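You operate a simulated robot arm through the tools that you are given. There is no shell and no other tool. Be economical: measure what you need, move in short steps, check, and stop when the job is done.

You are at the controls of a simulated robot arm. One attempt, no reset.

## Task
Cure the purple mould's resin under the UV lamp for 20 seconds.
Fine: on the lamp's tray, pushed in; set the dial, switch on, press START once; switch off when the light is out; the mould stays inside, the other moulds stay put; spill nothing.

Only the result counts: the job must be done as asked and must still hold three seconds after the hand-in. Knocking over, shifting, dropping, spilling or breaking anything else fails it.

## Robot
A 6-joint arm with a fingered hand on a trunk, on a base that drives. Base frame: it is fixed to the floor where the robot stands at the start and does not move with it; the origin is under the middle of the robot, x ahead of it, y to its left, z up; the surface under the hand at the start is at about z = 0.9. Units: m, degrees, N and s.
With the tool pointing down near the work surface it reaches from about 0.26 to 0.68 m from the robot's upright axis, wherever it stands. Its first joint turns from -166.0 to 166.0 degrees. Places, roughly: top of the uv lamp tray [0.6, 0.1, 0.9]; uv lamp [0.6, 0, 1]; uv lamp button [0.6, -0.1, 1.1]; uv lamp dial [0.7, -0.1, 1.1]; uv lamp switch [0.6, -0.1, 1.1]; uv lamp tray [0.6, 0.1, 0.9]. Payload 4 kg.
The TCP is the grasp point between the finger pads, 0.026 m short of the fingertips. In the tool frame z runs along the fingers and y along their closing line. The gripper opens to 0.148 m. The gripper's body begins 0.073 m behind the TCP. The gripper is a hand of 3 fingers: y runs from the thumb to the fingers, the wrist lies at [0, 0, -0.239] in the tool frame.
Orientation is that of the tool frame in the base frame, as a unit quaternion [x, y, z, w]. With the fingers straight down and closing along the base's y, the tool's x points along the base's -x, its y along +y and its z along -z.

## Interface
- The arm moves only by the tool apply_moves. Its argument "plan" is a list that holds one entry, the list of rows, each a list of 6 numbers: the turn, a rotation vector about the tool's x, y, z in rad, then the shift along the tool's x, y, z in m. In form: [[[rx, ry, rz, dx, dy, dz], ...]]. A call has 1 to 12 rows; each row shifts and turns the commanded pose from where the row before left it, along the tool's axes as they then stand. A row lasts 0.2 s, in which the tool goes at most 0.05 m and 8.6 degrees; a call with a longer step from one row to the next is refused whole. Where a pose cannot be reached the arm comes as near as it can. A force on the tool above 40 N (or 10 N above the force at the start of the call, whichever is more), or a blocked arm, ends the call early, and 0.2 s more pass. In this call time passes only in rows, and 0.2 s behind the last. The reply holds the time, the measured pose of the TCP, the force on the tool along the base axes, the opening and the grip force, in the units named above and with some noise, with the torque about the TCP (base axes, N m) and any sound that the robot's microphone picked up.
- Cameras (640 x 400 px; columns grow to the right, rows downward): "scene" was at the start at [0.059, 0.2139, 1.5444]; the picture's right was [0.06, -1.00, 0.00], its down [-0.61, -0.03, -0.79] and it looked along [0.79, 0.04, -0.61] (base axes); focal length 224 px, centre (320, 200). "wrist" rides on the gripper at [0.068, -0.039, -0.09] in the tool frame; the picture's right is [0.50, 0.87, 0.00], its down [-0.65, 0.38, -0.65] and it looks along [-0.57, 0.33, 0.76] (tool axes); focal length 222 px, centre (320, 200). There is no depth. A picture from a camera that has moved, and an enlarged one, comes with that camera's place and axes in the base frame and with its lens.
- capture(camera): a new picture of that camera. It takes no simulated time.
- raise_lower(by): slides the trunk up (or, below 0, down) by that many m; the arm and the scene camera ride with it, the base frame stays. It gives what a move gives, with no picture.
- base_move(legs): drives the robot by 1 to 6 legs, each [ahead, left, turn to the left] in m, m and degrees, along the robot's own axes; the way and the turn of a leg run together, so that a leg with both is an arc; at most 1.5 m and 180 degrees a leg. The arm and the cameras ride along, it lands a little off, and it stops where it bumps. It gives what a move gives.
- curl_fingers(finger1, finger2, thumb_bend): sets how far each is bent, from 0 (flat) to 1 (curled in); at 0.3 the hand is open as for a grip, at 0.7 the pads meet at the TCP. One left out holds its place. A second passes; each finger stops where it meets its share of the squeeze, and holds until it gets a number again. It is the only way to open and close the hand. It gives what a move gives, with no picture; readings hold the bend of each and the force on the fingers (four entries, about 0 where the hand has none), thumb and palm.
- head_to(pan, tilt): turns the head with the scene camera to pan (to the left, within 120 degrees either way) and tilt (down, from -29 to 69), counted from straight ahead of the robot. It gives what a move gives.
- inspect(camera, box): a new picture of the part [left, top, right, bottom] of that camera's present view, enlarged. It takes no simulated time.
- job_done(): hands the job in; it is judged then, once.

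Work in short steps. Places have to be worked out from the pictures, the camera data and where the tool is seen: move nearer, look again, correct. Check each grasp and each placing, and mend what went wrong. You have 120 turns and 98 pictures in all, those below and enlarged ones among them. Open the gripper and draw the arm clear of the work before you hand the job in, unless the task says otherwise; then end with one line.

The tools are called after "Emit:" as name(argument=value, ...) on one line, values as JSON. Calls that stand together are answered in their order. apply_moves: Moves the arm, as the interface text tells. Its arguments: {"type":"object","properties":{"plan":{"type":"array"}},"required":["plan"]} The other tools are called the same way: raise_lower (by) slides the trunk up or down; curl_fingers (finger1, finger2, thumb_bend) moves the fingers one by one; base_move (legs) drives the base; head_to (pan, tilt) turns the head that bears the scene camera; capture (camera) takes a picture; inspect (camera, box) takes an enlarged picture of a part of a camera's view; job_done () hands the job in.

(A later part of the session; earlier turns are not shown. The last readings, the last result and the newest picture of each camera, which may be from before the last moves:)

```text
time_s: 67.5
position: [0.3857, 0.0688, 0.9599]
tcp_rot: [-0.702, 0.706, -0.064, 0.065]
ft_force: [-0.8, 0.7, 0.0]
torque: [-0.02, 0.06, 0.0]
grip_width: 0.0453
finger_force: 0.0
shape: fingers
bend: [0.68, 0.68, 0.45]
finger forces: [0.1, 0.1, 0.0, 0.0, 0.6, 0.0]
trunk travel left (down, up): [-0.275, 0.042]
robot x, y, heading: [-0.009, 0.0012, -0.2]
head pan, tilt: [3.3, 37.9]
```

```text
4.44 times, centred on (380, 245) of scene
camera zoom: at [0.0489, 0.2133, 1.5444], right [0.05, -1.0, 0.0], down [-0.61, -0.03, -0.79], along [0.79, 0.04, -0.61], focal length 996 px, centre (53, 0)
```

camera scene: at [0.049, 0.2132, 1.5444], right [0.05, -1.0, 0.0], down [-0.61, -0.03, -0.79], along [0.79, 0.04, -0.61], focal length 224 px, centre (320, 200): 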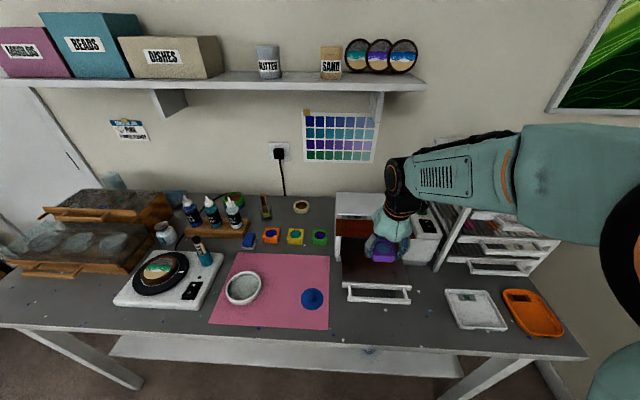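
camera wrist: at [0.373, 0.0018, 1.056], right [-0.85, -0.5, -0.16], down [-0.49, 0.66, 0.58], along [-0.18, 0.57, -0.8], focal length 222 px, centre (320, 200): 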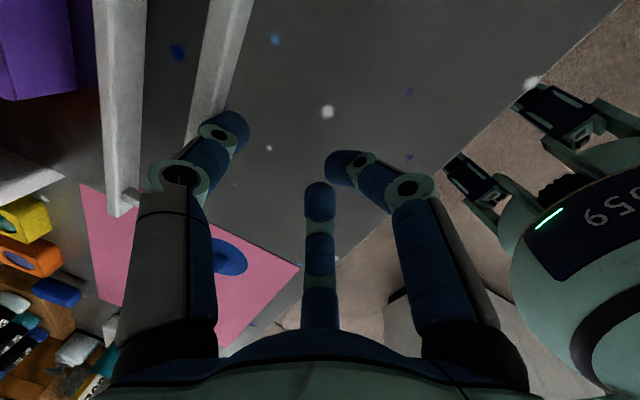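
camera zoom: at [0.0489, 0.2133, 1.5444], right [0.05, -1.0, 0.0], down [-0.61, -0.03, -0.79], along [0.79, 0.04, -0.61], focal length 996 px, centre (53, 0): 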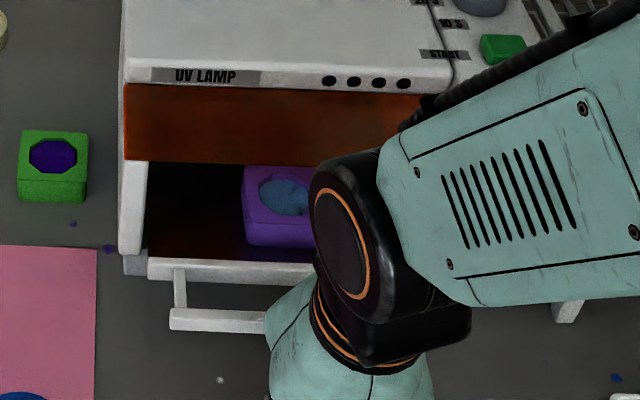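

By the picture the bar is at x≈0.464 against 0.488 originally, so about 0.024 m remain. I'll push in 5 mm steps and watch the force.

Emit:
apply_moves(plan=[[[0, 0, 0, 0, -0.0049, 0.0009], [0, 0, 0, 0, -0.0049, 0.0009], [0, 0, 0, 0, -0.0049, 0.0009], [0, 0, 0, 0, -0.003, 0.0005]]])

Emit:
inspect(camera="scene", box=[320, 200, 440, 290])

```text
time_s: 68.5
position: [0.4048, 0.068, 0.9606]
tcp_rot: [-0.702, 0.706, -0.064, 0.065]
ft_force: [-0.4, 0.5, 0.1]
torque: [0.01, -0.05, 0.0]
grip_width: 0.0458
finger_force: 0.0
shape: fingers
bend: [0.68, 0.68, 0.45]
finger forces: [0.1, 0.1, 0.1, 0.0, 0.1, 0.0]
trunk travel left (down, up): [-0.275, 0.042]
robot x, y, heading: [-0.0086, 0.0001, -0.3]
head pan, tilt: [3.3, 37.9]
```

```text
4.44 times, centred on (380, 245) of scene
camera zoom: at [0.049, 0.2133, 1.5444], right [0.05, -1.0, 0.0], down [-0.61, -0.03, -0.79], along [0.79, 0.04, -0.61], focal length 996 px, centre (53, 0)
```

zoom: 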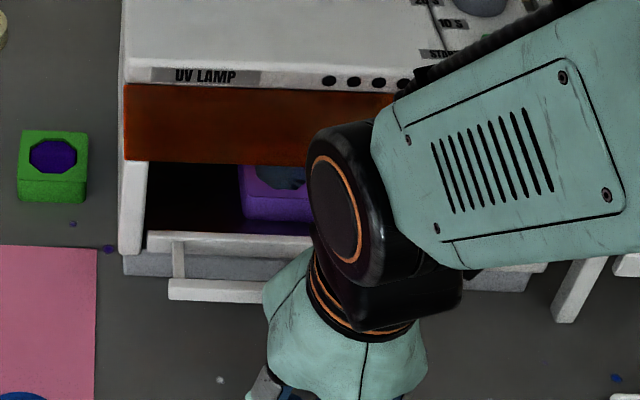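

The bar reads x≈0.488, its original closed place. I'll nudge a few mm more to feel the stop.

Emit:
apply_moves(plan=[[[0, 0, 0, 0, -0.003, 0.0005], [0, 0, 0, 0, -0.002, 0.0003]]])

```text
time_s: 69.2
position: [0.4097, 0.0672, 0.9607]
tcp_rot: [-0.702, 0.706, -0.064, 0.064]
ft_force: [-0.7, -0.2, 0.4]
torque: [0.0, -0.01, 0.02]
grip_width: 0.0453
finger_force: 0.3
shape: fingers
bend: [0.68, 0.68, 0.45]
finger forces: [0.0, 0.1, 0.1, 0.1, 0.4, 0.1]
trunk travel left (down, up): [-0.275, 0.042]
robot x, y, heading: [-0.0096, 0.0012, -0.2]
head pan, tilt: [3.3, 37.9]
```

Emit:
apply_moves(plan=[[[0, 0, 0, 0, -0.003, 0.0005], [0, 0, 0, 0, -0.002, 0.0003]]])

Emit:
inspect(camera="scene", box=[320, 200, 440, 290])

```text
time_s: 69.8
position: [0.415, 0.0676, 0.9612]
tcp_rot: [-0.703, 0.706, -0.064, 0.063]
ft_force: [-5.3, 0.3, 1.3]
torque: [0.03, -0.04, 0.02]
grip_width: 0.0417
finger_force: 2.4
shape: fingers
bend: [0.68, 0.68, 0.47]
finger forces: [0.0, 0.0, 0.1, 0.1, 4.6, 0.0]
trunk travel left (down, up): [-0.275, 0.042]
robot x, y, heading: [-0.0111, -0.0013, -0.1]
head pan, tilt: [3.3, 37.9]
```

```text
4.44 times, centred on (380, 245) of scene
camera zoom: at [0.048, 0.2133, 1.5445], right [0.05, -1.0, 0.0], down [-0.61, -0.03, -0.79], along [0.79, 0.04, -0.61], focal length 996 px, centre (53, 0)
```

zoom: 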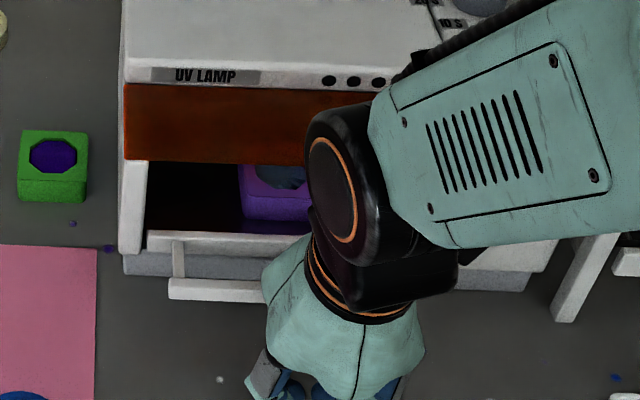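

The stop is felt at 5 N and the tray is back at its closed position with the mould inside. I'll withdraw, rise, and remove the lean before working on the dial.

Emit:
apply_moves(plan=[[[0, 0, 0, 0, 0.0295, -0.0052], [0, 0, 0, 0, 0.0295, -0.0052], [0, 0, 0, 0, -0.0078, -0.0443], [0, 0, 0, 0, -0.0078, -0.0443], [0, 0, 0, 0, -0.0078, -0.0443], [0, 0, 0, 0, -0.0078, -0.0443], [0, 0, 0, 0, -0.0078, -0.0443], [0, 0, 0, 0, -0.0078, -0.0443], [0, 0, 0, 0, -0.0078, -0.0443], [-0.0873, 0, 0, 0, 0, 0], [-0.0923, 0, 0, 0, 0, 0]]])

Emit:
apply_moves(plan=[[[0, 0, 0.1475, 0, 0, 0], [0, 0, 0.1475, 0, 0, 0], [0, 0, 0.1475, 0, 0, 0], [0, 0, 0.1475, 0, 0, 0], [0, 0, 0.1475, 0, 0, 0], [0, 0, 0.1475, 0, 0, 0], [0, 0, 0.1475, 0, 0, 0], [0, 0, 0.1475, 0, 0, 0], [0, 0, 0.1475, 0, 0, 0], [0, 0, 0.1475, 0, 0, 0]]])

Emit:
apply_moves(plan=[[[0, 0, 0.1475, 0, 0, 0], [0, 0, 0.1475, 0, 0, 0], [0, 0, 0.1475, 0, 0, 0], [0, 0, 0.1475, 0, 0, 0], [0, 0, 0.1475, 0, 0, 0], [0, 0, 0.1475, 0, 0, 0], [0, 0, 0.1475, 0, 0, 0], [0, 0, 0.1475, 0, 0, 0], [0, 0, 0.1475, 0, 0, 0], [0, 0, 0.14, 0, 0, 0]]])

Emit:
inspect(camera="scene", box=[330, 170, 470, 280])

```text
time_s: 72.2
position: [0.3536, 0.066, 1.2762]
tcp_rot: [-0.706, 0.709, 0.0, 0.002]
ft_force: [-0.9, -0.7, 0.3]
torque: [0.0, 0.0, 0.0]
grip_width: 0.0457
finger_force: 0.0
shape: fingers
bend: [0.68, 0.68, 0.45]
finger forces: [0.1, 0.1, 0.0, 0.0, 0.0, 0.0]
trunk travel left (down, up): [-0.275, 0.042]
robot x, y, heading: [-0.0104, -0.0, -0.2]
head pan, tilt: [3.3, 37.9]
```

```text
time_s: 74.3
position: [0.3541, 0.0675, 1.2761]
tcp_rot: [-0.045, 0.999, 0.0, 0.001]
ft_force: [-0.3, 0.7, -0.3]
torque: [0.01, 0.01, -0.01]
grip_width: 0.0458
finger_force: 0.2
shape: fingers
bend: [0.68, 0.68, 0.45]
finger forces: [0.0, 0.0, 0.1, 0.0, 0.0, 0.0]
trunk travel left (down, up): [-0.275, 0.042]
robot x, y, heading: [-0.0076, 0.0027, -0.3]
head pan, tilt: [3.3, 37.9]
```

```text
time_s: 76.5
position: [0.3548, 0.0676, 1.2747]
tcp_rot: [0.636, 0.772, 0.0, 0.0]
ft_force: [0.2, -0.2, 0.2]
torque: [-0.01, 0.04, 0.03]
grip_width: 0.0457
finger_force: 0.1
shape: fingers
bend: [0.68, 0.68, 0.45]
finger forces: [0.0, 0.0, 0.0, 0.1, 0.0, 0.0]
trunk travel left (down, up): [-0.275, 0.042]
robot x, y, heading: [-0.0103, -0.0028, -0.1]
head pan, tilt: [3.3, 37.9]
```

```text
3.64 times, centred on (400, 225) of scene
camera zoom: at [0.049, 0.2133, 1.5444], right [0.05, -1.0, 0.0], down [-0.61, -0.03, -0.79], along [0.79, 0.04, -0.61], focal length 815 px, centre (29, 109)
```

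zoom: 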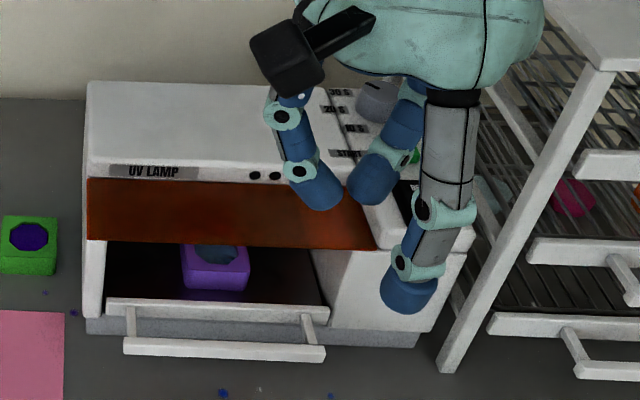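

Tray closed, mould in. I'll edge the base 0.07 m forward so the dial is comfortably within reach.

Emit:
base_move(legs=[[0.07, 0, 0]])

Emit:
curl_fingers(finger1=0.46, finger2=0.46, thumb_bend=0.46)

```text
time_s: 77.6
position: [0.4233, 0.0684, 1.2759]
tcp_rot: [0.635, 0.773, 0.0, 0.001]
ft_force: [1.2, 0.2, -0.2]
torque: [0.02, 0.02, -0.01]
grip_width: 0.046
finger_force: 0.1
shape: fingers
bend: [0.68, 0.68, 0.45]
finger forces: [0.0, 0.0, 0.1, 0.0, 0.0, 0.0]
trunk travel left (down, up): [-0.275, 0.042]
robot x, y, heading: [0.0551, -0.0034, 0.1]
head pan, tilt: [3.3, 37.9]
```

```text
time_s: 78.6
position: [0.4233, 0.0676, 1.2753]
tcp_rot: [0.634, 0.773, 0.001, 0.001]
ft_force: [-0.7, 0.8, -0.8]
torque: [0.01, 0.0, 0.01]
grip_width: 0.0751
finger_force: 0.1
shape: fingers
bend: [0.46, 0.46, 0.46]
finger forces: [0.0, 0.0, 0.0, 0.0, 0.0, 0.0]
trunk travel left (down, up): [-0.275, 0.042]
robot x, y, heading: [0.0605, 0.0004, -0.2]
head pan, tilt: [3.3, 37.9]
```

Next I'll bring the hand near the dial, still high and slightly left of it, and look.

Emit:
apply_moves(plan=[[[0, 0, 0, -0.027, 0.0349, 0], [0, 0, 0, -0.027, 0.0349, 0], [0, 0, 0, -0.027, 0.0349, 0], [0, 0, 0, -0.027, 0.0349, 0], [0, 0, 0, -0.027, 0.0349, 0], [0, 0, 0, -0.027, 0.0349, 0]]])

Emit:
capture(camera="wrist")

Emit:
capture(camera="scene")

```text
time_s: 80.0
position: [0.6452, -0.0505, 1.2652]
tcp_rot: [0.634, 0.773, 0.001, 0.0]
ft_force: [0.3, -0.3, 0.3]
torque: [0.04, 0.03, 0.01]
grip_width: 0.0753
finger_force: 0.1
shape: fingers
bend: [0.46, 0.46, 0.46]
finger forces: [0.1, 0.0, 0.1, 0.0, 0.1, 0.1]
out of reach, approached as far as the arm can: row 6
trunk travel left (down, up): [-0.275, 0.042]
robot x, y, heading: [0.0556, 0.0011, 0.2]
head pan, tilt: [3.3, 37.9]
```

```text
30 pictures are left
camera wrist: at [0.5927, 0.0101, 1.3545], right [0.75, 0.66, 0.0], down [0.5, -0.57, 0.65], along [0.43, -0.49, -0.76], focal length 222 px, centre (320, 200)
```

wrist: 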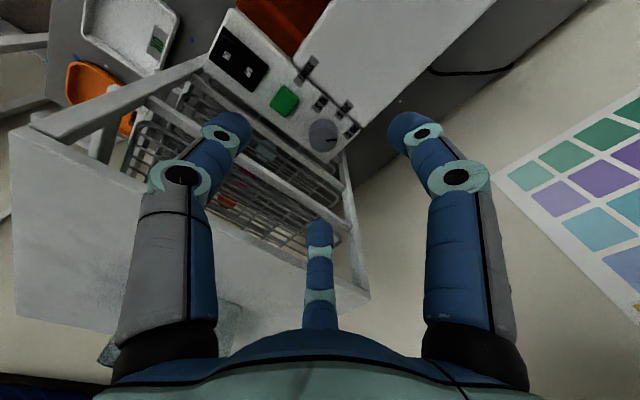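

```text
29 pictures are left
camera scene: at [0.1181, 0.2124, 1.5445], right [0.05, -1.0, 0.0], down [-0.61, -0.03, -0.79], along [0.79, 0.04, -0.61], focal length 224 px, centre (320, 200)
```

scene: 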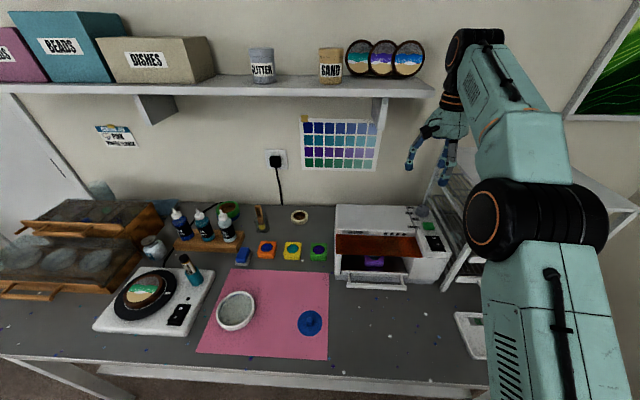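

Now the dial reads (0.677, -0.082), and the rack's top-left edge is only at y≈-0.135, so I need a lean away from it. The arm is at its reach limit, so I'll drive 0.06 m closer, then lean the hand 12° to the left.

Emit:
base_move(legs=[[0.06, 0, 0]])

Emit:
apply_moves(plan=[[[0.0205, -0.103, 0, 0, -0.015, 0], [0.0205, -0.103, 0, 0, -0.015, 0]]])

Emit:
capture(camera="wrist")

```text
time_s: 81.0
position: [0.7027, -0.0549, 1.2649]
tcp_rot: [0.637, 0.771, -0.001, 0.001]
ft_force: [0.9, 0.1, -0.3]
torque: [0.03, -0.01, -0.02]
grip_width: 0.0753
finger_force: 0.1
shape: fingers
bend: [0.46, 0.46, 0.46]
finger forces: [0.0, 0.0, 0.1, 0.1, 0.0, 0.0]
trunk travel left (down, up): [-0.275, 0.042]
robot x, y, heading: [0.1136, 0.0021, 0.0]
head pan, tilt: [3.3, 37.9]
stopped in leg 1: the robot was blocked; the commanded pose is now the measured one
```

```text
time_s: 81.6
position: [0.67, -0.0596, 1.2661]
tcp_rot: [0.634, 0.766, -0.083, 0.068]
ft_force: [-0.8, -0.4, 0.0]
torque: [-0.02, -0.03, 0.01]
grip_width: 0.075
finger_force: 0.1
shape: fingers
bend: [0.46, 0.46, 0.46]
finger forces: [0.0, 0.1, 0.0, 0.0, 0.0, 0.1]
trunk travel left (down, up): [-0.275, 0.042]
robot x, y, heading: [0.1173, -0.0007, -0.0]
head pan, tilt: [3.3, 37.9]
```

```text
28 pictures are left
camera wrist: at [0.6181, 0.02, 1.3407], right [0.76, 0.64, -0.14], down [0.5, -0.42, 0.76], along [0.43, -0.65, -0.63], focal length 222 px, centre (320, 200)
```

wrist: 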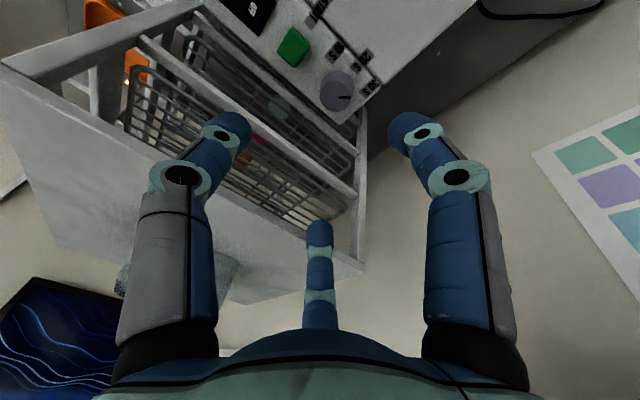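

The drive stopped against something at x≈0.115, which is near enough. The dial reads (0.679, -0.082) and the rack face y≈-0.133. The dial is only ~20 mm tall, so I'll cut the lean to 8°, set the yaw for the turning stroke and narrow the digits.

Emit:
apply_moves(plan=[[[-0.013, 0.069, 0, 0, 0, 0], [-0.0255, -0.005, -0.119, 0, 0, 0]]])

Emit:
curl_fingers(finger1=0.52, finger2=0.52, thumb_bend=0.52)

Emit:
inspect(camera="scene", box=[380, 130, 500, 290])

```text
time_s: 82.2
position: [0.6724, -0.0592, 1.2666]
tcp_rot: [0.589, 0.805, -0.05, 0.052]
ft_force: [0.0, 0.1, -0.3]
torque: [-0.03, 0.0, 0.0]
grip_width: 0.075
finger_force: 0.2
shape: fingers
bend: [0.46, 0.46, 0.46]
finger forces: [0.0, 0.1, 0.0, 0.0, 0.0, 0.1]
trunk travel left (down, up): [-0.275, 0.042]
robot x, y, heading: [0.1161, 0.0021, -0.3]
head pan, tilt: [3.3, 37.9]
```

```text
time_s: 83.2
position: [0.672, -0.0595, 1.264]
tcp_rot: [0.589, 0.805, -0.05, 0.05]
ft_force: [0.1, 0.5, -0.2]
torque: [0.03, -0.02, 0.0]
grip_width: 0.0561
finger_force: 0.0
shape: fingers
bend: [0.52, 0.52, 0.52]
finger forces: [0.0, 0.0, 0.1, 0.1, 0.1, 0.0]
trunk travel left (down, up): [-0.275, 0.042]
robot x, y, heading: [0.1158, 0.0007, 0.0]
head pan, tilt: [3.3, 37.9]
```

```text
2.50 times, centred on (440, 210) of scene
camera zoom: at [0.1753, 0.2134, 1.5444], right [0.05, -1.0, 0.0], down [-0.61, -0.03, -0.79], along [0.79, 0.04, -0.61], focal length 560 px, centre (20, 175)
```

zoom: 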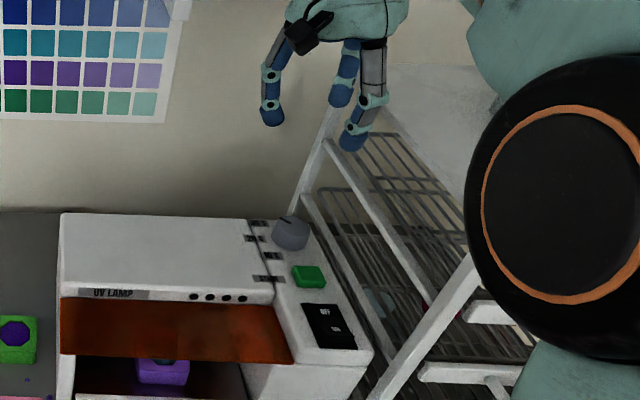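

Hand is left of and above the dial. I'll move down to a hover at z≈1.16 over the dial axis.

Emit:
apply_moves(plan=[[[0, 0, 0, -0.002, 0.001, 0.0353], [0, 0, 0, -0.002, 0.001, 0.0353], [0, 0, 0, -0.002, 0.001, 0.0353]]])

Emit:
capture(camera="wrist")

Emit:
inspect(camera="scene", box=[400, 140, 500, 240])

```text
time_s: 84.0
position: [0.6788, -0.0786, 1.1621]
tcp_rot: [0.588, 0.806, -0.048, 0.051]
ft_force: [0.4, -0.6, 1.4]
torque: [0.01, 0.0, -0.03]
grip_width: 0.056
finger_force: 0.1
shape: fingers
bend: [0.52, 0.52, 0.52]
finger forces: [0.0, 0.0, 0.0, 0.1, 0.0, 0.1]
trunk travel left (down, up): [-0.275, 0.042]
robot x, y, heading: [0.1172, -0.0022, -0.5]
head pan, tilt: [3.3, 37.9]
```

```text
26 pictures are left
camera wrist: at [0.6179, -0.0115, 1.2424], right [0.67, 0.73, -0.09], down [0.54, -0.41, 0.73], along [0.5, -0.54, -0.68], focal length 222 px, centre (320, 200)
```

wrist: 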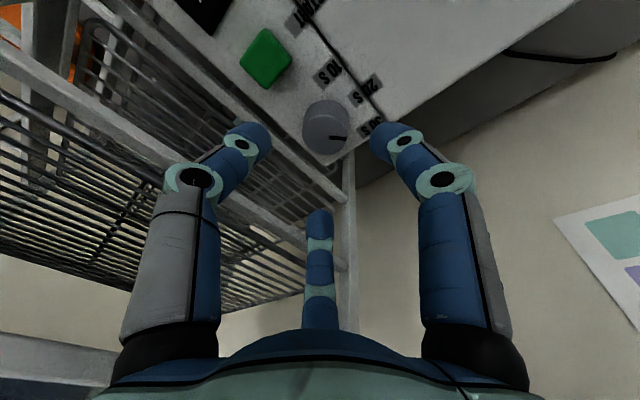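

```text
4.00 times, centred on (450, 190) of scene
camera zoom: at [0.1756, 0.2132, 1.5445], right [0.05, -1.0, 0.0], down [-0.61, -0.03, -0.79], along [0.79, 0.04, -0.61], focal length 897 px, centre (-200, 240)
```

zoom: 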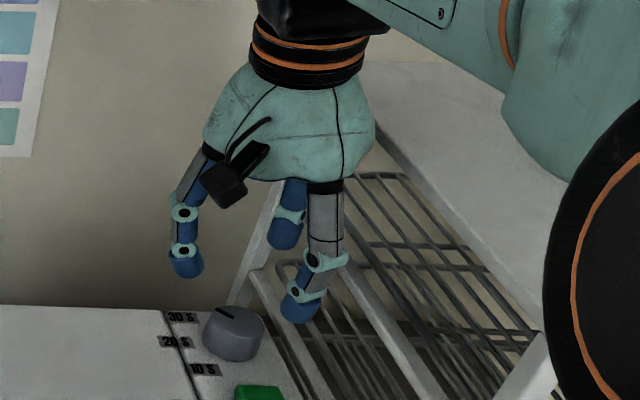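

Estimates converge on the dial at (0.678, -0.081), centred under the digits, with ~12 mm clear to the rack. I'll descend most of the way and look again.

Emit:
apply_moves(plan=[[[0, 0, 0, 0.0028, 0.0004, 0.0198], [0, 0, 0, 0.0028, 0.0004, 0.0198], [0, 0, 0, 0.0021, 0.0003, 0.0148]]])

Emit:
capture(camera="wrist")

Emit:
inspect(camera="scene", box=[420, 170, 500, 240])

```text
time_s: 84.8
position: [0.6794, -0.0786, 1.106]
tcp_rot: [0.589, 0.805, -0.05, 0.05]
ft_force: [0.4, -0.5, -0.5]
torque: [0.01, -0.01, -0.02]
grip_width: 0.056
finger_force: 0.1
shape: fingers
bend: [0.52, 0.52, 0.52]
finger forces: [0.0, 0.0, 0.0, 0.0, 0.0, 0.0]
trunk travel left (down, up): [-0.275, 0.042]
robot x, y, heading: [0.1175, -0.0007, -0.2]
head pan, tilt: [3.3, 37.9]
```

```text
24 pictures are left
camera wrist: at [0.6181, -0.0121, 1.1863], right [0.68, 0.73, -0.09], down [0.54, -0.41, 0.73], along [0.5, -0.54, -0.68], focal length 222 px, centre (320, 200)
```

wrist: 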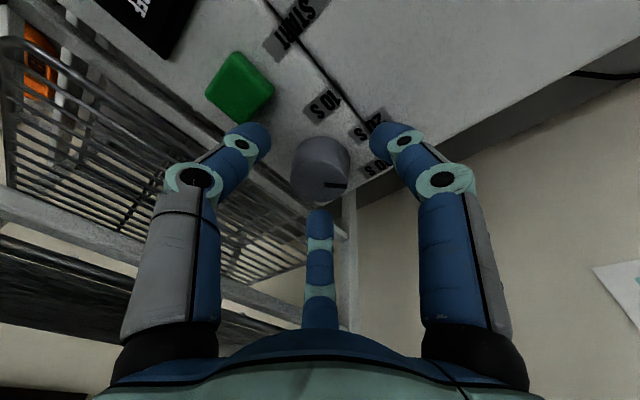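

```text
5.71 times, centred on (460, 205) of scene
camera zoom: at [0.1754, 0.2133, 1.5445], right [0.05, -1.0, 0.0], down [-0.61, -0.03, -0.79], along [0.79, 0.04, -0.61], focal length 1281 px, centre (-480, 171)
```

zoom: 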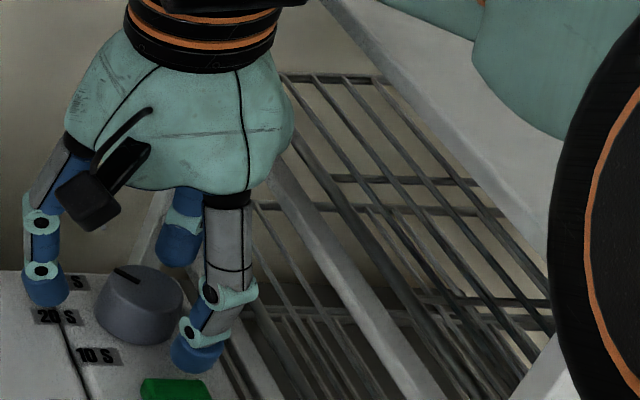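

The dial top is right at the centroid of the three fingertips. I'll lower 16 mm so the pads flank it.

Emit:
apply_moves(plan=[[[0, 0, 0, 0.0011, 0.0002, 0.0079], [0, 0, 0, 0.0011, 0.0002, 0.0079]]])

Emit:
inspect(camera="wrist", box=[220, 80, 440, 260])

```text
time_s: 85.5
position: [0.6809, -0.0753, 1.0974]
tcp_rot: [0.589, 0.805, -0.045, 0.058]
ft_force: [-0.2, 3.8, 25.6]
torque: [1.09, -0.08, 0.05]
grip_width: 0.0524
finger_force: 12.0
shape: fingers
bend: [0.51, 0.52, 0.52]
finger forces: [25.4, 0.1, 0.0, 0.1, 0.1, 0.1]
trunk travel left (down, up): [-0.275, 0.042]
robot x, y, heading: [0.1135, 0.001, -0.0]
head pan, tilt: [3.3, 37.9]
stopped in row 2: the force on the tool passed its limit at 42 N (the readings are from after the stop); the commanded pose is now the measured one
```

```text
2.22 times, centred on (330, 170) of wrist
camera zoom: at [0.6185, -0.01, 1.1774], right [0.68, 0.73, -0.08], down [0.53, -0.41, 0.74], along [0.51, -0.54, -0.67], focal length 494 px, centre (298, 267)
```

zoom: 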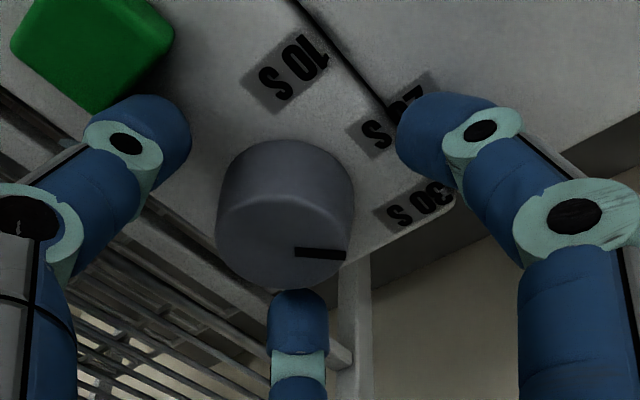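

Finger 1 touched the lamp surface, so the panel is at z≈1.065, a little higher than I assumed. I'll raise 3 mm, re-centre, and close gently on the dial.

Emit:
apply_moves(plan=[[[0, 0, 0, -0.0026, -0.0025, -0.0028]]])

Emit:
curl_fingers(finger1=0.56, finger2=0.56, thumb_bend=0.56)

Emit:
inspect(camera="wrist", box=[220, 80, 440, 260])

```text
time_s: 85.9
position: [0.6778, -0.0797, 1.0972]
tcp_rot: [0.588, 0.805, -0.046, 0.056]
ft_force: [0.8, 3.8, 22.3]
torque: [1.08, -0.16, 0.02]
grip_width: 0.0562
finger_force: 11.3
shape: fingers
bend: [0.5, 0.52, 0.52]
finger forces: [22.1, 0.1, 0.0, 0.0, 0.0, 0.0]
trunk travel left (down, up): [-0.275, 0.042]
robot x, y, heading: [0.1133, -0.0026, -0.4]
head pan, tilt: [3.3, 37.9]
```

```text
time_s: 86.9
position: [0.6783, -0.0795, 1.0985]
tcp_rot: [0.589, 0.805, -0.047, 0.056]
ft_force: [2.0, 7.7, 25.7]
torque: [1.31, -0.22, 0.04]
grip_width: 0.0501
finger_force: 13.4
shape: fingers
bend: [0.5, 0.56, 0.56]
finger forces: [26.2, 0.0, 0.0, 0.0, 0.1, 0.0]
trunk travel left (down, up): [-0.275, 0.042]
robot x, y, heading: [0.1153, -0.0024, -0.0]
head pan, tilt: [3.3, 37.9]
```

```text
2.22 times, centred on (330, 170) of wrist
camera zoom: at [0.6162, -0.0127, 1.1784], right [0.68, 0.73, -0.08], down [0.53, -0.41, 0.74], along [0.51, -0.54, -0.67], focal length 494 px, centre (298, 267)
```

zoom: 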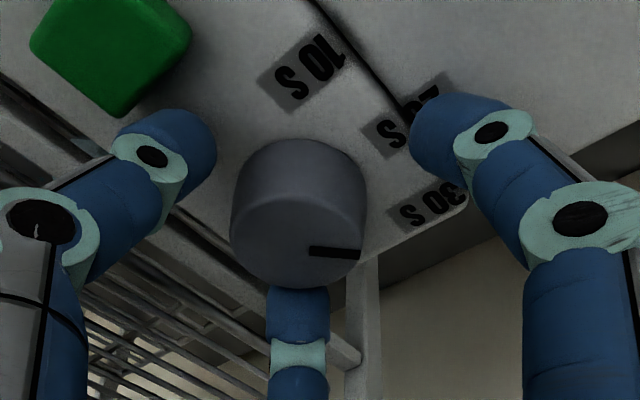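

Finger 1 is still pressing on the lamp lid at its larger radius. I'll raise 6 mm so it can close inward over the panel.

Emit:
apply_moves(plan=[[[0, 0, 0, -0.0004, 0, -0.003], [0, 0, 0, -0.0004, 0, -0.004]]])

Emit:
curl_fingers(finger1=0.56)

Emit:
inspect(camera="wrist", box=[220, 80, 440, 260])

```text
time_s: 87.5
position: [0.6781, -0.0804, 1.1019]
tcp_rot: [0.589, 0.805, -0.049, 0.054]
ft_force: [0.4, -0.9, 0.7]
torque: [-0.02, 0.02, -0.01]
grip_width: 0.0431
finger_force: 0.0
shape: fingers
bend: [0.56, 0.56, 0.56]
finger forces: [0.1, 0.0, 0.0, 0.1, 0.1, 0.0]
trunk travel left (down, up): [-0.275, 0.042]
robot x, y, heading: [0.1177, -0.0019, -0.1]
head pan, tilt: [3.3, 37.9]
```

```text
time_s: 88.5
position: [0.6776, -0.08, 1.1045]
tcp_rot: [0.589, 0.805, -0.047, 0.055]
ft_force: [-1.4, -0.5, 0.0]
torque: [-0.03, 0.01, -0.02]
grip_width: 0.0432
finger_force: 0.1
shape: fingers
bend: [0.56, 0.56, 0.56]
finger forces: [0.1, 0.0, 0.0, 0.0, 0.0, 0.0]
trunk travel left (down, up): [-0.275, 0.042]
robot x, y, heading: [0.114, 0.0005, 0.0]
head pan, tilt: [3.3, 37.9]
```

```text
2.22 times, centred on (330, 170) of wrist
camera zoom: at [0.6171, -0.0134, 1.1835], right [0.68, 0.73, -0.08], down [0.54, -0.41, 0.74], along [0.51, -0.54, -0.67], focal length 494 px, centre (298, 267)
```

zoom: 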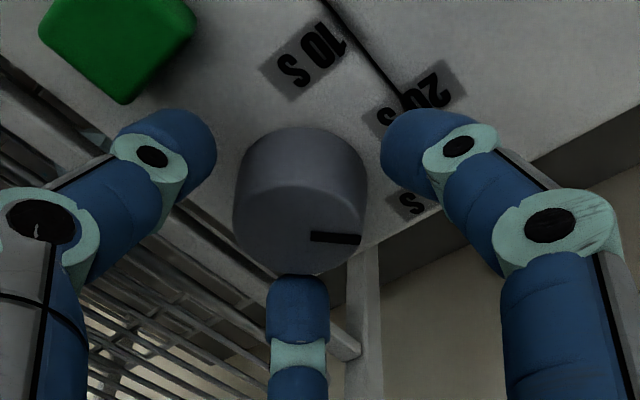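

Digits now surround the dial evenly. I'll lower 8 mm and close on it.

Emit:
apply_moves(plan=[[[0, 0, 0, 0.0006, 0.0001, 0.004], [0, 0, 0, 0.0006, 0.0001, 0.004]]])

Emit:
curl_fingers(finger1=0.64, finger2=0.64, thumb_bend=0.64)

Emit:
inspect(camera="wrist", box=[220, 80, 440, 260])

```text
time_s: 89.1
position: [0.6787, -0.0801, 1.0976]
tcp_rot: [0.589, 0.805, -0.045, 0.056]
ft_force: [0.3, 1.9, 9.2]
torque: [0.33, -0.06, 0.01]
grip_width: 0.0424
finger_force: 4.2
shape: fingers
bend: [0.56, 0.56, 0.56]
finger forces: [8.7, 0.0, 0.0, 0.0, 0.0, 0.1]
trunk travel left (down, up): [-0.275, 0.042]
robot x, y, heading: [0.1125, 0.0013, -0.2]
head pan, tilt: [3.3, 37.9]
```

```text
time_s: 90.1
position: [0.6782, -0.0795, 1.0957]
tcp_rot: [0.588, 0.806, -0.047, 0.055]
ft_force: [2.5, -1.5, 4.4]
torque: [-0.05, -0.09, -0.05]
grip_width: 0.0236
finger_force: 5.1
shape: fingers
bend: [0.62, 0.58, 0.63]
finger forces: [2.3, 6.2, 0.1, 0.0, 2.9, 0.0]
trunk travel left (down, up): [-0.275, 0.042]
robot x, y, heading: [0.1154, -0.0003, -0.0]
head pan, tilt: [3.3, 37.9]
```

```text
2.22 times, centred on (330, 170) of wrist
camera zoom: at [0.6172, -0.0137, 1.1761], right [0.68, 0.73, -0.08], down [0.54, -0.41, 0.74], along [0.51, -0.54, -0.67], focal length 494 px, centre (298, 267)
```

zoom: 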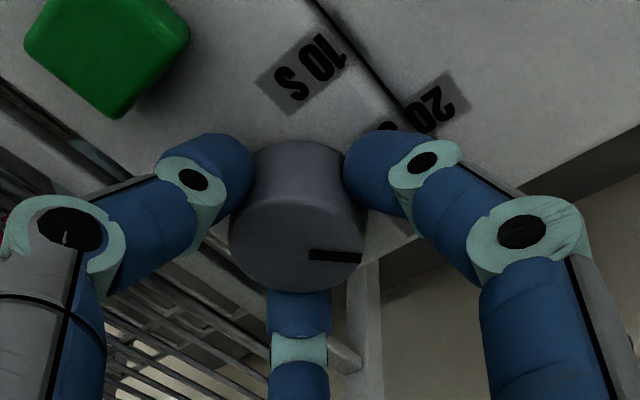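

The dial is gripped. From label positions 30/20/10 S lie at about 42°/90°/136°, so I need +45° anticlockwise. The first stroke is 27°, watching the rack.

Emit:
apply_moves(plan=[[[-0.0113, -0.0009, -0.0777, 0, 0, 0], [-0.0113, -0.0009, -0.0777, 0, 0, 0], [-0.0113, -0.0009, -0.0777, 0, 0, 0], [-0.0113, -0.0009, -0.0777, 0, 0, 0], [-0.0113, -0.0009, -0.0777, 0, 0, 0], [-0.0113, -0.0009, -0.0777, 0, 0, 0]]])

Emit:
inspect(camera="scene", box=[410, 170, 490, 240])

Emit:
inspect(camera="wrist", box=[220, 80, 440, 260])

```text
time_s: 91.5
position: [0.6793, -0.0808, 1.0963]
tcp_rot: [0.385, 0.92, -0.033, 0.064]
ft_force: [-2.9, -6.3, 2.2]
torque: [-0.15, 0.08, -0.06]
grip_width: 0.0244
finger_force: 6.2
shape: fingers
bend: [0.62, 0.59, 0.61]
finger forces: [1.2, 4.2, 0.0, 0.1, 6.4, 0.0]
trunk travel left (down, up): [-0.275, 0.042]
robot x, y, heading: [0.1139, -0.0009, -0.2]
head pan, tilt: [3.3, 37.9]
```

```text
5.71 times, centred on (450, 205) of scene
camera zoom: at [0.1745, 0.2125, 1.5446], right [0.05, -1.0, 0.0], down [-0.61, -0.03, -0.79], along [0.79, 0.04, -0.61], focal length 1281 px, centre (-423, 171)
```

zoom: 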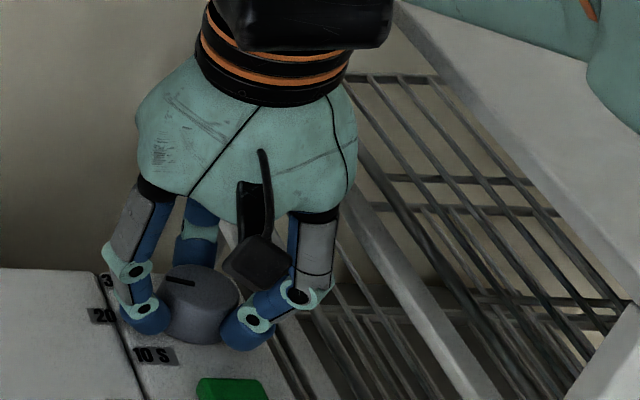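

```text
2.22 times, centred on (330, 170) of wrist
camera zoom: at [0.5944, -0.0485, 1.1764], right [0.27, 0.96, -0.08], down [0.66, -0.12, 0.74], along [0.7, -0.25, -0.67], focal length 494 px, centre (298, 267)
```

zoom: 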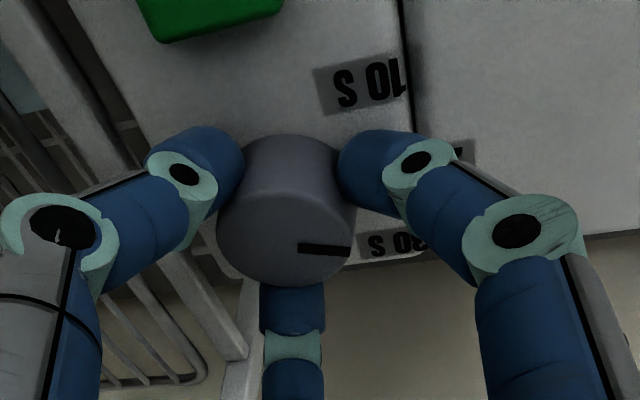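

The dial turned with the hand, 27° so far. Further in this stroke the thumb would approach the rack, so I'll release, lift slightly, rotate back and regrip.

Emit:
curl_fingers(finger1=0.57, finger2=0.55, thumb_bend=0.56)

Emit:
apply_moves(plan=[[[0, 0, 0, -0.0011, 0, -0.0079], [0.0113, 0.0009, 0.0777, 0, 0, 0], [0.0113, 0.0009, 0.0777, 0, 0, 0], [0.0113, 0.0009, 0.0777, 0, 0, 0], [0.0113, 0.0009, 0.0777, 0, 0, 0], [0.0113, 0.0009, 0.0777, 0, 0, 0], [0.0113, 0.0009, 0.0777, 0, 0, 0]]])

Emit:
inspect(camera="wrist", box=[220, 80, 440, 260])

```text
time_s: 92.5
position: [0.6801, -0.079, 1.0968]
tcp_rot: [0.385, 0.92, -0.033, 0.065]
ft_force: [0.1, 0.1, 4.5]
torque: [0.1, 0.03, -0.02]
grip_width: 0.0394
finger_force: 2.3
shape: fingers
bend: [0.58, 0.55, 0.56]
finger forces: [4.2, 0.0, 0.0, 0.1, 0.0, 0.0]
trunk travel left (down, up): [-0.275, 0.042]
robot x, y, heading: [0.1134, -0.0031, -0.5]
head pan, tilt: [3.3, 37.9]
```

```text
time_s: 94.1
position: [0.6792, -0.0796, 1.1036]
tcp_rot: [0.59, 0.804, -0.047, 0.056]
ft_force: [-0.4, 0.0, 0.6]
torque: [-0.04, 0.0, 0.0]
grip_width: 0.0419
finger_force: 0.0
shape: fingers
bend: [0.56, 0.55, 0.56]
finger forces: [0.0, 0.1, 0.0, 0.1, 0.1, 0.0]
trunk travel left (down, up): [-0.275, 0.042]
robot x, y, heading: [0.1158, -0.0031, -0.3]
head pan, tilt: [3.3, 37.9]
```

```text
2.22 times, centred on (330, 170) of wrist
camera zoom: at [0.6178, -0.0127, 1.1841], right [0.68, 0.73, -0.08], down [0.54, -0.41, 0.74], along [0.51, -0.54, -0.67], focal length 494 px, centre (298, 267)
```

zoom: 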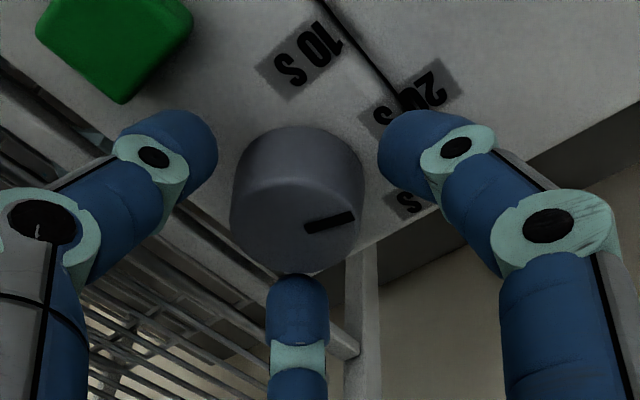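

The pointer now sits at about 70°, with 20 S at 90°. I'll lower, regrip and turn the remaining ~19°.

Emit:
apply_moves(plan=[[[0, 0, 0, 0.0006, 0.0001, 0.004], [0, 0, 0, 0.0006, 0.0001, 0.004]]])

Emit:
curl_fingers(finger1=0.64, finger2=0.64, thumb_bend=0.64)

Emit:
apply_moves(plan=[[[-0.0119, -0.001, -0.0822, 0, 0, 0], [-0.0119, -0.001, -0.0822, 0, 0, 0], [-0.0119, -0.001, -0.0822, 0, 0, 0], [-0.0119, -0.001, -0.0822, 0, 0, 0]]])

Emit:
curl_fingers(finger1=0.57, finger2=0.55, thumb_bend=0.56)

Emit:
apply_moves(plan=[[[0, 0, 0, -0.0011, 0, -0.0079], [0, 0, 0, -0.0014, 0, -0.0099], [0, 0, 0, -0.0028, 0, -0.0198], [0, 0, 0, -0.0028, 0, -0.0198]]])

Emit:
inspect(camera="wrist", box=[220, 80, 440, 260])

```text
time_s: 94.7
position: [0.6792, -0.078, 1.0974]
tcp_rot: [0.588, 0.805, -0.046, 0.056]
ft_force: [1.3, 1.3, 10.4]
torque: [0.38, -0.06, 0.02]
grip_width: 0.0416
finger_force: 5.0
shape: fingers
bend: [0.56, 0.55, 0.56]
finger forces: [9.6, 0.0, 0.0, 0.0, 0.0, 0.0]
trunk travel left (down, up): [-0.275, 0.042]
robot x, y, heading: [0.1177, 0.0003, -0.2]
head pan, tilt: [3.3, 37.9]
```

```text
time_s: 95.7
position: [0.6787, -0.0812, 1.0958]
tcp_rot: [0.588, 0.805, -0.046, 0.055]
ft_force: [2.0, -1.3, 4.5]
torque: [-0.09, -0.08, 0.0]
grip_width: 0.0232
finger_force: 5.5
shape: fingers
bend: [0.62, 0.58, 0.63]
finger forces: [2.2, 6.2, 0.1, 0.0, 3.3, 0.1]
trunk travel left (down, up): [-0.275, 0.042]
robot x, y, heading: [0.1152, -0.004, -0.3]
head pan, tilt: [3.3, 37.9]
```

```text
time_s: 96.7
position: [0.6783, -0.0796, 1.0963]
tcp_rot: [0.446, 0.892, -0.037, 0.063]
ft_force: [-1.7, -3.9, 1.6]
torque: [-0.1, 0.05, -0.07]
grip_width: 0.0236
finger_force: 5.7
shape: fingers
bend: [0.62, 0.58, 0.62]
finger forces: [1.2, 4.7, 0.0, 0.0, 5.4, 0.0]
trunk travel left (down, up): [-0.275, 0.042]
robot x, y, heading: [0.1166, -0.0002, 0.0]
head pan, tilt: [3.3, 37.9]
```

```text
time_s: 97.7
position: [0.679, -0.0788, 1.0971]
tcp_rot: [0.448, 0.891, -0.037, 0.062]
ft_force: [0.3, -1.1, 5.3]
torque: [0.13, 0.04, -0.02]
grip_width: 0.0387
finger_force: 2.7
shape: fingers
bend: [0.58, 0.55, 0.56]
finger forces: [4.8, 0.0, 0.1, 0.0, 0.0, 0.1]
trunk travel left (down, up): [-0.275, 0.042]
robot x, y, heading: [0.1161, -0.0023, -0.3]
head pan, tilt: [3.3, 37.9]
```

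```text
time_s: 98.7
position: [0.6795, -0.0804, 1.1551]
tcp_rot: [0.447, 0.891, -0.037, 0.062]
ft_force: [0.2, -0.2, 0.3]
torque: [-0.01, 0.01, -0.01]
grip_width: 0.0419
finger_force: 0.0
shape: fingers
bend: [0.56, 0.55, 0.56]
finger forces: [0.0, 0.0, 0.1, 0.1, 0.1, 0.1]
trunk travel left (down, up): [-0.275, 0.042]
robot x, y, heading: [0.1149, -0.0015, -0.2]
head pan, tilt: [3.3, 37.9]
```

```text
2.22 times, centred on (330, 170) of wrist
camera zoom: at [0.6009, -0.0368, 1.2358], right [0.4, 0.91, -0.08], down [0.64, -0.21, 0.74], along [0.66, -0.35, -0.67], focal length 494 px, centre (298, 267)
```

zoom: 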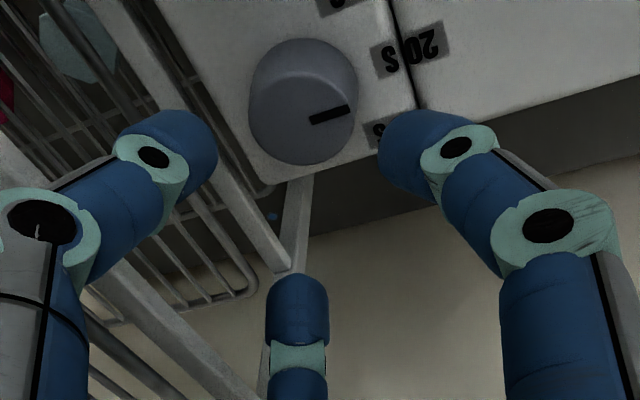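

The pointer is now at 89°, square on 20 S. Next is the switch: I'll lean the hand further from the rack (~20°) and close it to a fist-tip for pressing.

Emit:
apply_moves(plan=[[[0.0618, -0.0837, -0.008, 0, 0, -0.01], [0.0618, -0.0837, -0.008, 0, 0, -0.01]]])

Emit:
curl_fingers(finger1=0.68, finger2=0.68, thumb_bend=0.68)

```text
time_s: 99.3
position: [0.6777, -0.0751, 1.1753]
tcp_rot: [0.439, 0.882, -0.13, 0.109]
ft_force: [-0.2, -0.1, 0.3]
torque: [0.0, -0.03, -0.01]
grip_width: 0.0422
finger_force: 0.0
shape: fingers
bend: [0.56, 0.55, 0.56]
finger forces: [0.0, 0.1, 0.1, 0.0, 0.0, 0.0]
trunk travel left (down, up): [-0.275, 0.042]
robot x, y, heading: [0.1163, -0.0059, -0.5]
head pan, tilt: [3.3, 37.9]
```

```text
time_s: 100.3
position: [0.6785, -0.0752, 1.1747]
tcp_rot: [0.439, 0.882, -0.13, 0.108]
ft_force: [-1.0, -0.9, 0.3]
torque: [0.01, 0.0, 0.01]
grip_width: 0.0054
finger_force: 0.0
shape: fingers
bend: [0.68, 0.68, 0.68]
finger forces: [0.0, 0.1, 0.0, 0.1, 0.1, 0.1]
trunk travel left (down, up): [-0.275, 0.042]
robot x, y, heading: [0.1189, -0.0034, -0.0]
head pan, tilt: [3.3, 37.9]
```

Now I'll move back along x to hover over the switch's ON end and look.

Emit:
apply_moves(plan=[[[0, 0, 0, 0.0221, -0.0291, 0.001], [0, 0, 0, 0.0221, -0.0291, 0.001], [0, 0, 0, 0.0221, -0.0291, 0.001], [0, 0, 0, 0.0221, -0.0291, 0.001]]])

Emit:
capture(camera="wrist")

Emit:
inspect(camera="scene", box=[400, 170, 500, 270])

```text
time_s: 101.3
position: [0.5307, -0.08, 1.16]
tcp_rot: [0.439, 0.882, -0.13, 0.11]
ft_force: [0.5, -0.3, -0.2]
torque: [0.0, 0.01, 0.01]
grip_width: 0.0055
finger_force: 0.2
shape: fingers
bend: [0.68, 0.68, 0.68]
finger forces: [0.0, 0.1, 0.0, 0.1, 0.0, 0.0]
trunk travel left (down, up): [-0.275, 0.042]
robot x, y, heading: [0.1117, 0.0008, -0.5]
head pan, tilt: [3.3, 37.9]
```

```text
14 pictures are left
camera wrist: at [0.4525, -0.0213, 1.2294], right [0.4, 0.88, -0.27], down [0.64, -0.06, 0.77], along [0.66, -0.48, -0.58], focal length 222 px, centre (320, 200)
```

wrist: 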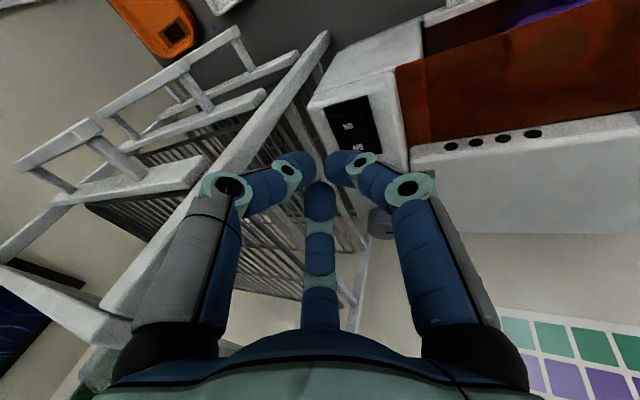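

```text
4.00 times, centred on (450, 220) of scene
camera zoom: at [0.1737, 0.2134, 1.5445], right [0.05, -1.0, 0.0], down [-0.61, -0.03, -0.79], along [0.79, 0.04, -0.61], focal length 897 px, centre (-200, 120)
```

zoom: 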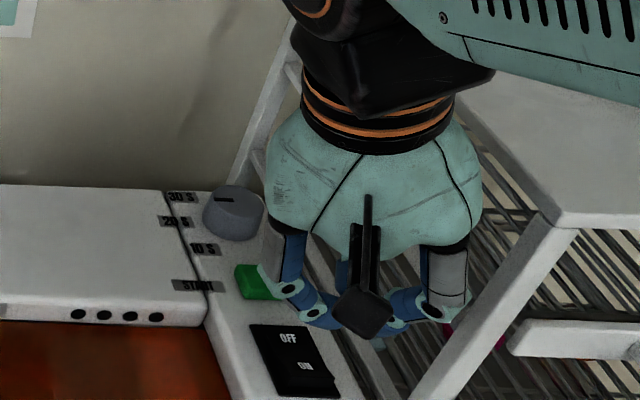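

The ON end of the rocker reads about (0.533, -0.083), just 5 mm left of the fingertips' line. I'll correct and descend toward it.

Emit:
apply_moves(plan=[[[0, 0, 0, 0.0086, 0.0051, 0.0135], [0, 0, 0, 0.0049, 0.0022, 0.0151], [0, 0, 0, 0.0037, 0.0016, 0.0113]]])

Emit:
apply_moves(plan=[[[0, 0, 0, 0.0012, 0.0005, 0.0038], [0, 0, 0, 0.0012, 0.0005, 0.0038]]])

```text
time_s: 102.1
position: [0.5336, -0.0751, 1.1153]
tcp_rot: [0.439, 0.883, -0.13, 0.108]
ft_force: [-0.1, 0.4, 0.0]
torque: [0.0, 0.02, 0.01]
grip_width: 0.0051
finger_force: 0.1
shape: fingers
bend: [0.68, 0.68, 0.68]
finger forces: [0.0, 0.0, 0.0, 0.1, 0.0, 0.0]
trunk travel left (down, up): [-0.275, 0.042]
robot x, y, heading: [0.1205, 0.0044, -0.4]
head pan, tilt: [3.3, 37.9]
```

```text
time_s: 102.7
position: [0.5331, -0.0742, 1.1052]
tcp_rot: [0.439, 0.882, -0.13, 0.109]
ft_force: [0.1, 0.7, -0.3]
torque: [0.0, -0.02, -0.01]
grip_width: 0.0054
finger_force: 0.0
shape: fingers
bend: [0.68, 0.68, 0.68]
finger forces: [0.0, 0.0, 0.0, 0.1, 0.0, 0.0]
trunk travel left (down, up): [-0.275, 0.042]
robot x, y, heading: [0.114, -0.0048, -0.5]
head pan, tilt: [3.3, 37.9]
```

No contact yet at tip z≈1.08. I'll go on in 4 mm steps until the rocker is felt.

Emit:
apply_moves(plan=[[[0, 0, 0, 0.0012, 0.0005, 0.0038], [0, 0, 0, 0.0012, 0.0005, 0.0038]]])

Emit:
inspect(camera="wrist", box=[250, 60, 430, 220])

```text
time_s: 103.3
position: [0.534, -0.0742, 1.0986]
tcp_rot: [0.439, 0.882, -0.13, 0.109]
ft_force: [0.3, 0.7, -1.3]
torque: [-0.02, 0.01, -0.02]
grip_width: 0.0047
finger_force: 0.0
shape: fingers
bend: [0.68, 0.68, 0.68]
finger forces: [0.0, 0.0, 0.0, 0.0, 0.0, 0.0]
trunk travel left (down, up): [-0.275, 0.042]
robot x, y, heading: [0.1178, 0.0065, -0.3]
head pan, tilt: [3.3, 37.9]
```

```text
2.50 times, centred on (340, 140) of wrist
camera zoom: at [0.454, -0.0155, 1.1683], right [0.4, 0.88, -0.27], down [0.64, -0.06, 0.77], along [0.66, -0.48, -0.58], focal length 555 px, centre (270, 350)
```

zoom: 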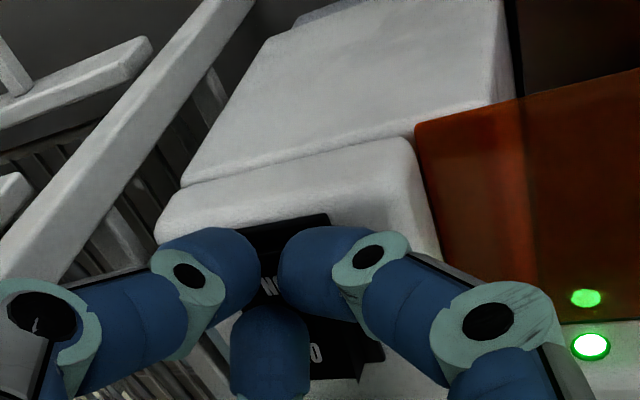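

A green indicator on the lamp front is now lit, so the rocker has flipped to ON. I'll lift off and check.

Emit:
apply_moves(plan=[[[0, 0, 0, -0.0061, -0.0027, -0.0188], [0, 0, 0, -0.0122, -0.0054, -0.0376]]])

Emit:
inspect(camera="scene", box=[380, 180, 480, 270])

```text
time_s: 103.9
position: [0.5292, -0.0731, 1.161]
tcp_rot: [0.437, 0.883, -0.131, 0.109]
ft_force: [0.5, -0.6, 0.7]
torque: [-0.04, -0.03, -0.01]
grip_width: 0.0046
finger_force: 0.1
shape: fingers
bend: [0.68, 0.68, 0.68]
finger forces: [0.0, 0.0, 0.0, 0.1, 0.0, 0.0]
trunk travel left (down, up): [-0.275, 0.042]
robot x, y, heading: [0.1137, 0.0005, -0.1]
head pan, tilt: [3.3, 37.9]
```

```text
4.44 times, centred on (430, 225) of scene
camera zoom: at [0.1745, 0.2135, 1.5445], right [0.05, -1.0, 0.0], down [-0.61, -0.03, -0.79], along [0.79, 0.04, -0.61], focal length 996 px, centre (-169, 89)
```

zoom: 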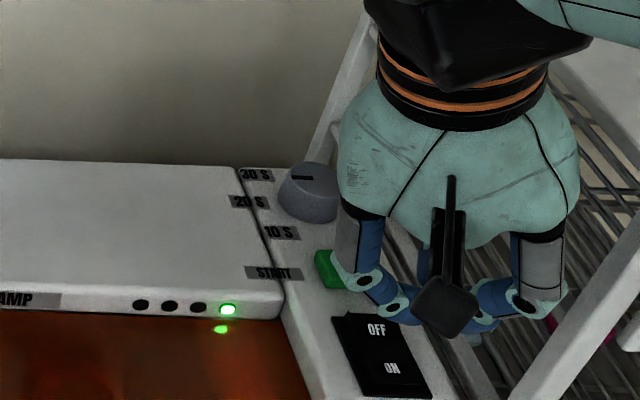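

Green LED stays lit and the dial reads 20 S. Next is START at about (0.619, -0.083): I'll move above it and lower.

Emit:
apply_moves(plan=[[[0, 0, 0, -0.0265, 0.0348, 0.0036], [0, 0, 0, -0.0265, 0.0348, 0.0036]]])

Emit:
inspect(camera="wrist", box=[250, 60, 430, 220])

```text
time_s: 104.5
position: [0.6182, -0.0772, 1.1605]
tcp_rot: [0.438, 0.883, -0.131, 0.108]
ft_force: [-0.3, 0.2, 0.5]
torque: [-0.01, 0.01, 0.01]
grip_width: 0.0046
finger_force: 0.0
shape: fingers
bend: [0.68, 0.68, 0.68]
finger forces: [0.0, 0.1, 0.0, 0.1, 0.0, 0.1]
trunk travel left (down, up): [-0.275, 0.042]
robot x, y, heading: [0.1133, -0.0029, -0.2]
head pan, tilt: [3.3, 37.9]
```

```text
2.50 times, centred on (340, 140) of wrist
camera zoom: at [0.5389, -0.0185, 1.2293], right [0.4, 0.88, -0.27], down [0.64, -0.06, 0.77], along [0.66, -0.48, -0.58], focal length 555 px, centre (270, 350)
```

zoom: 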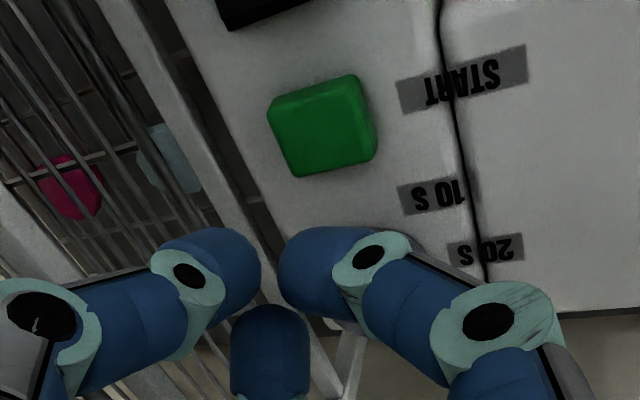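

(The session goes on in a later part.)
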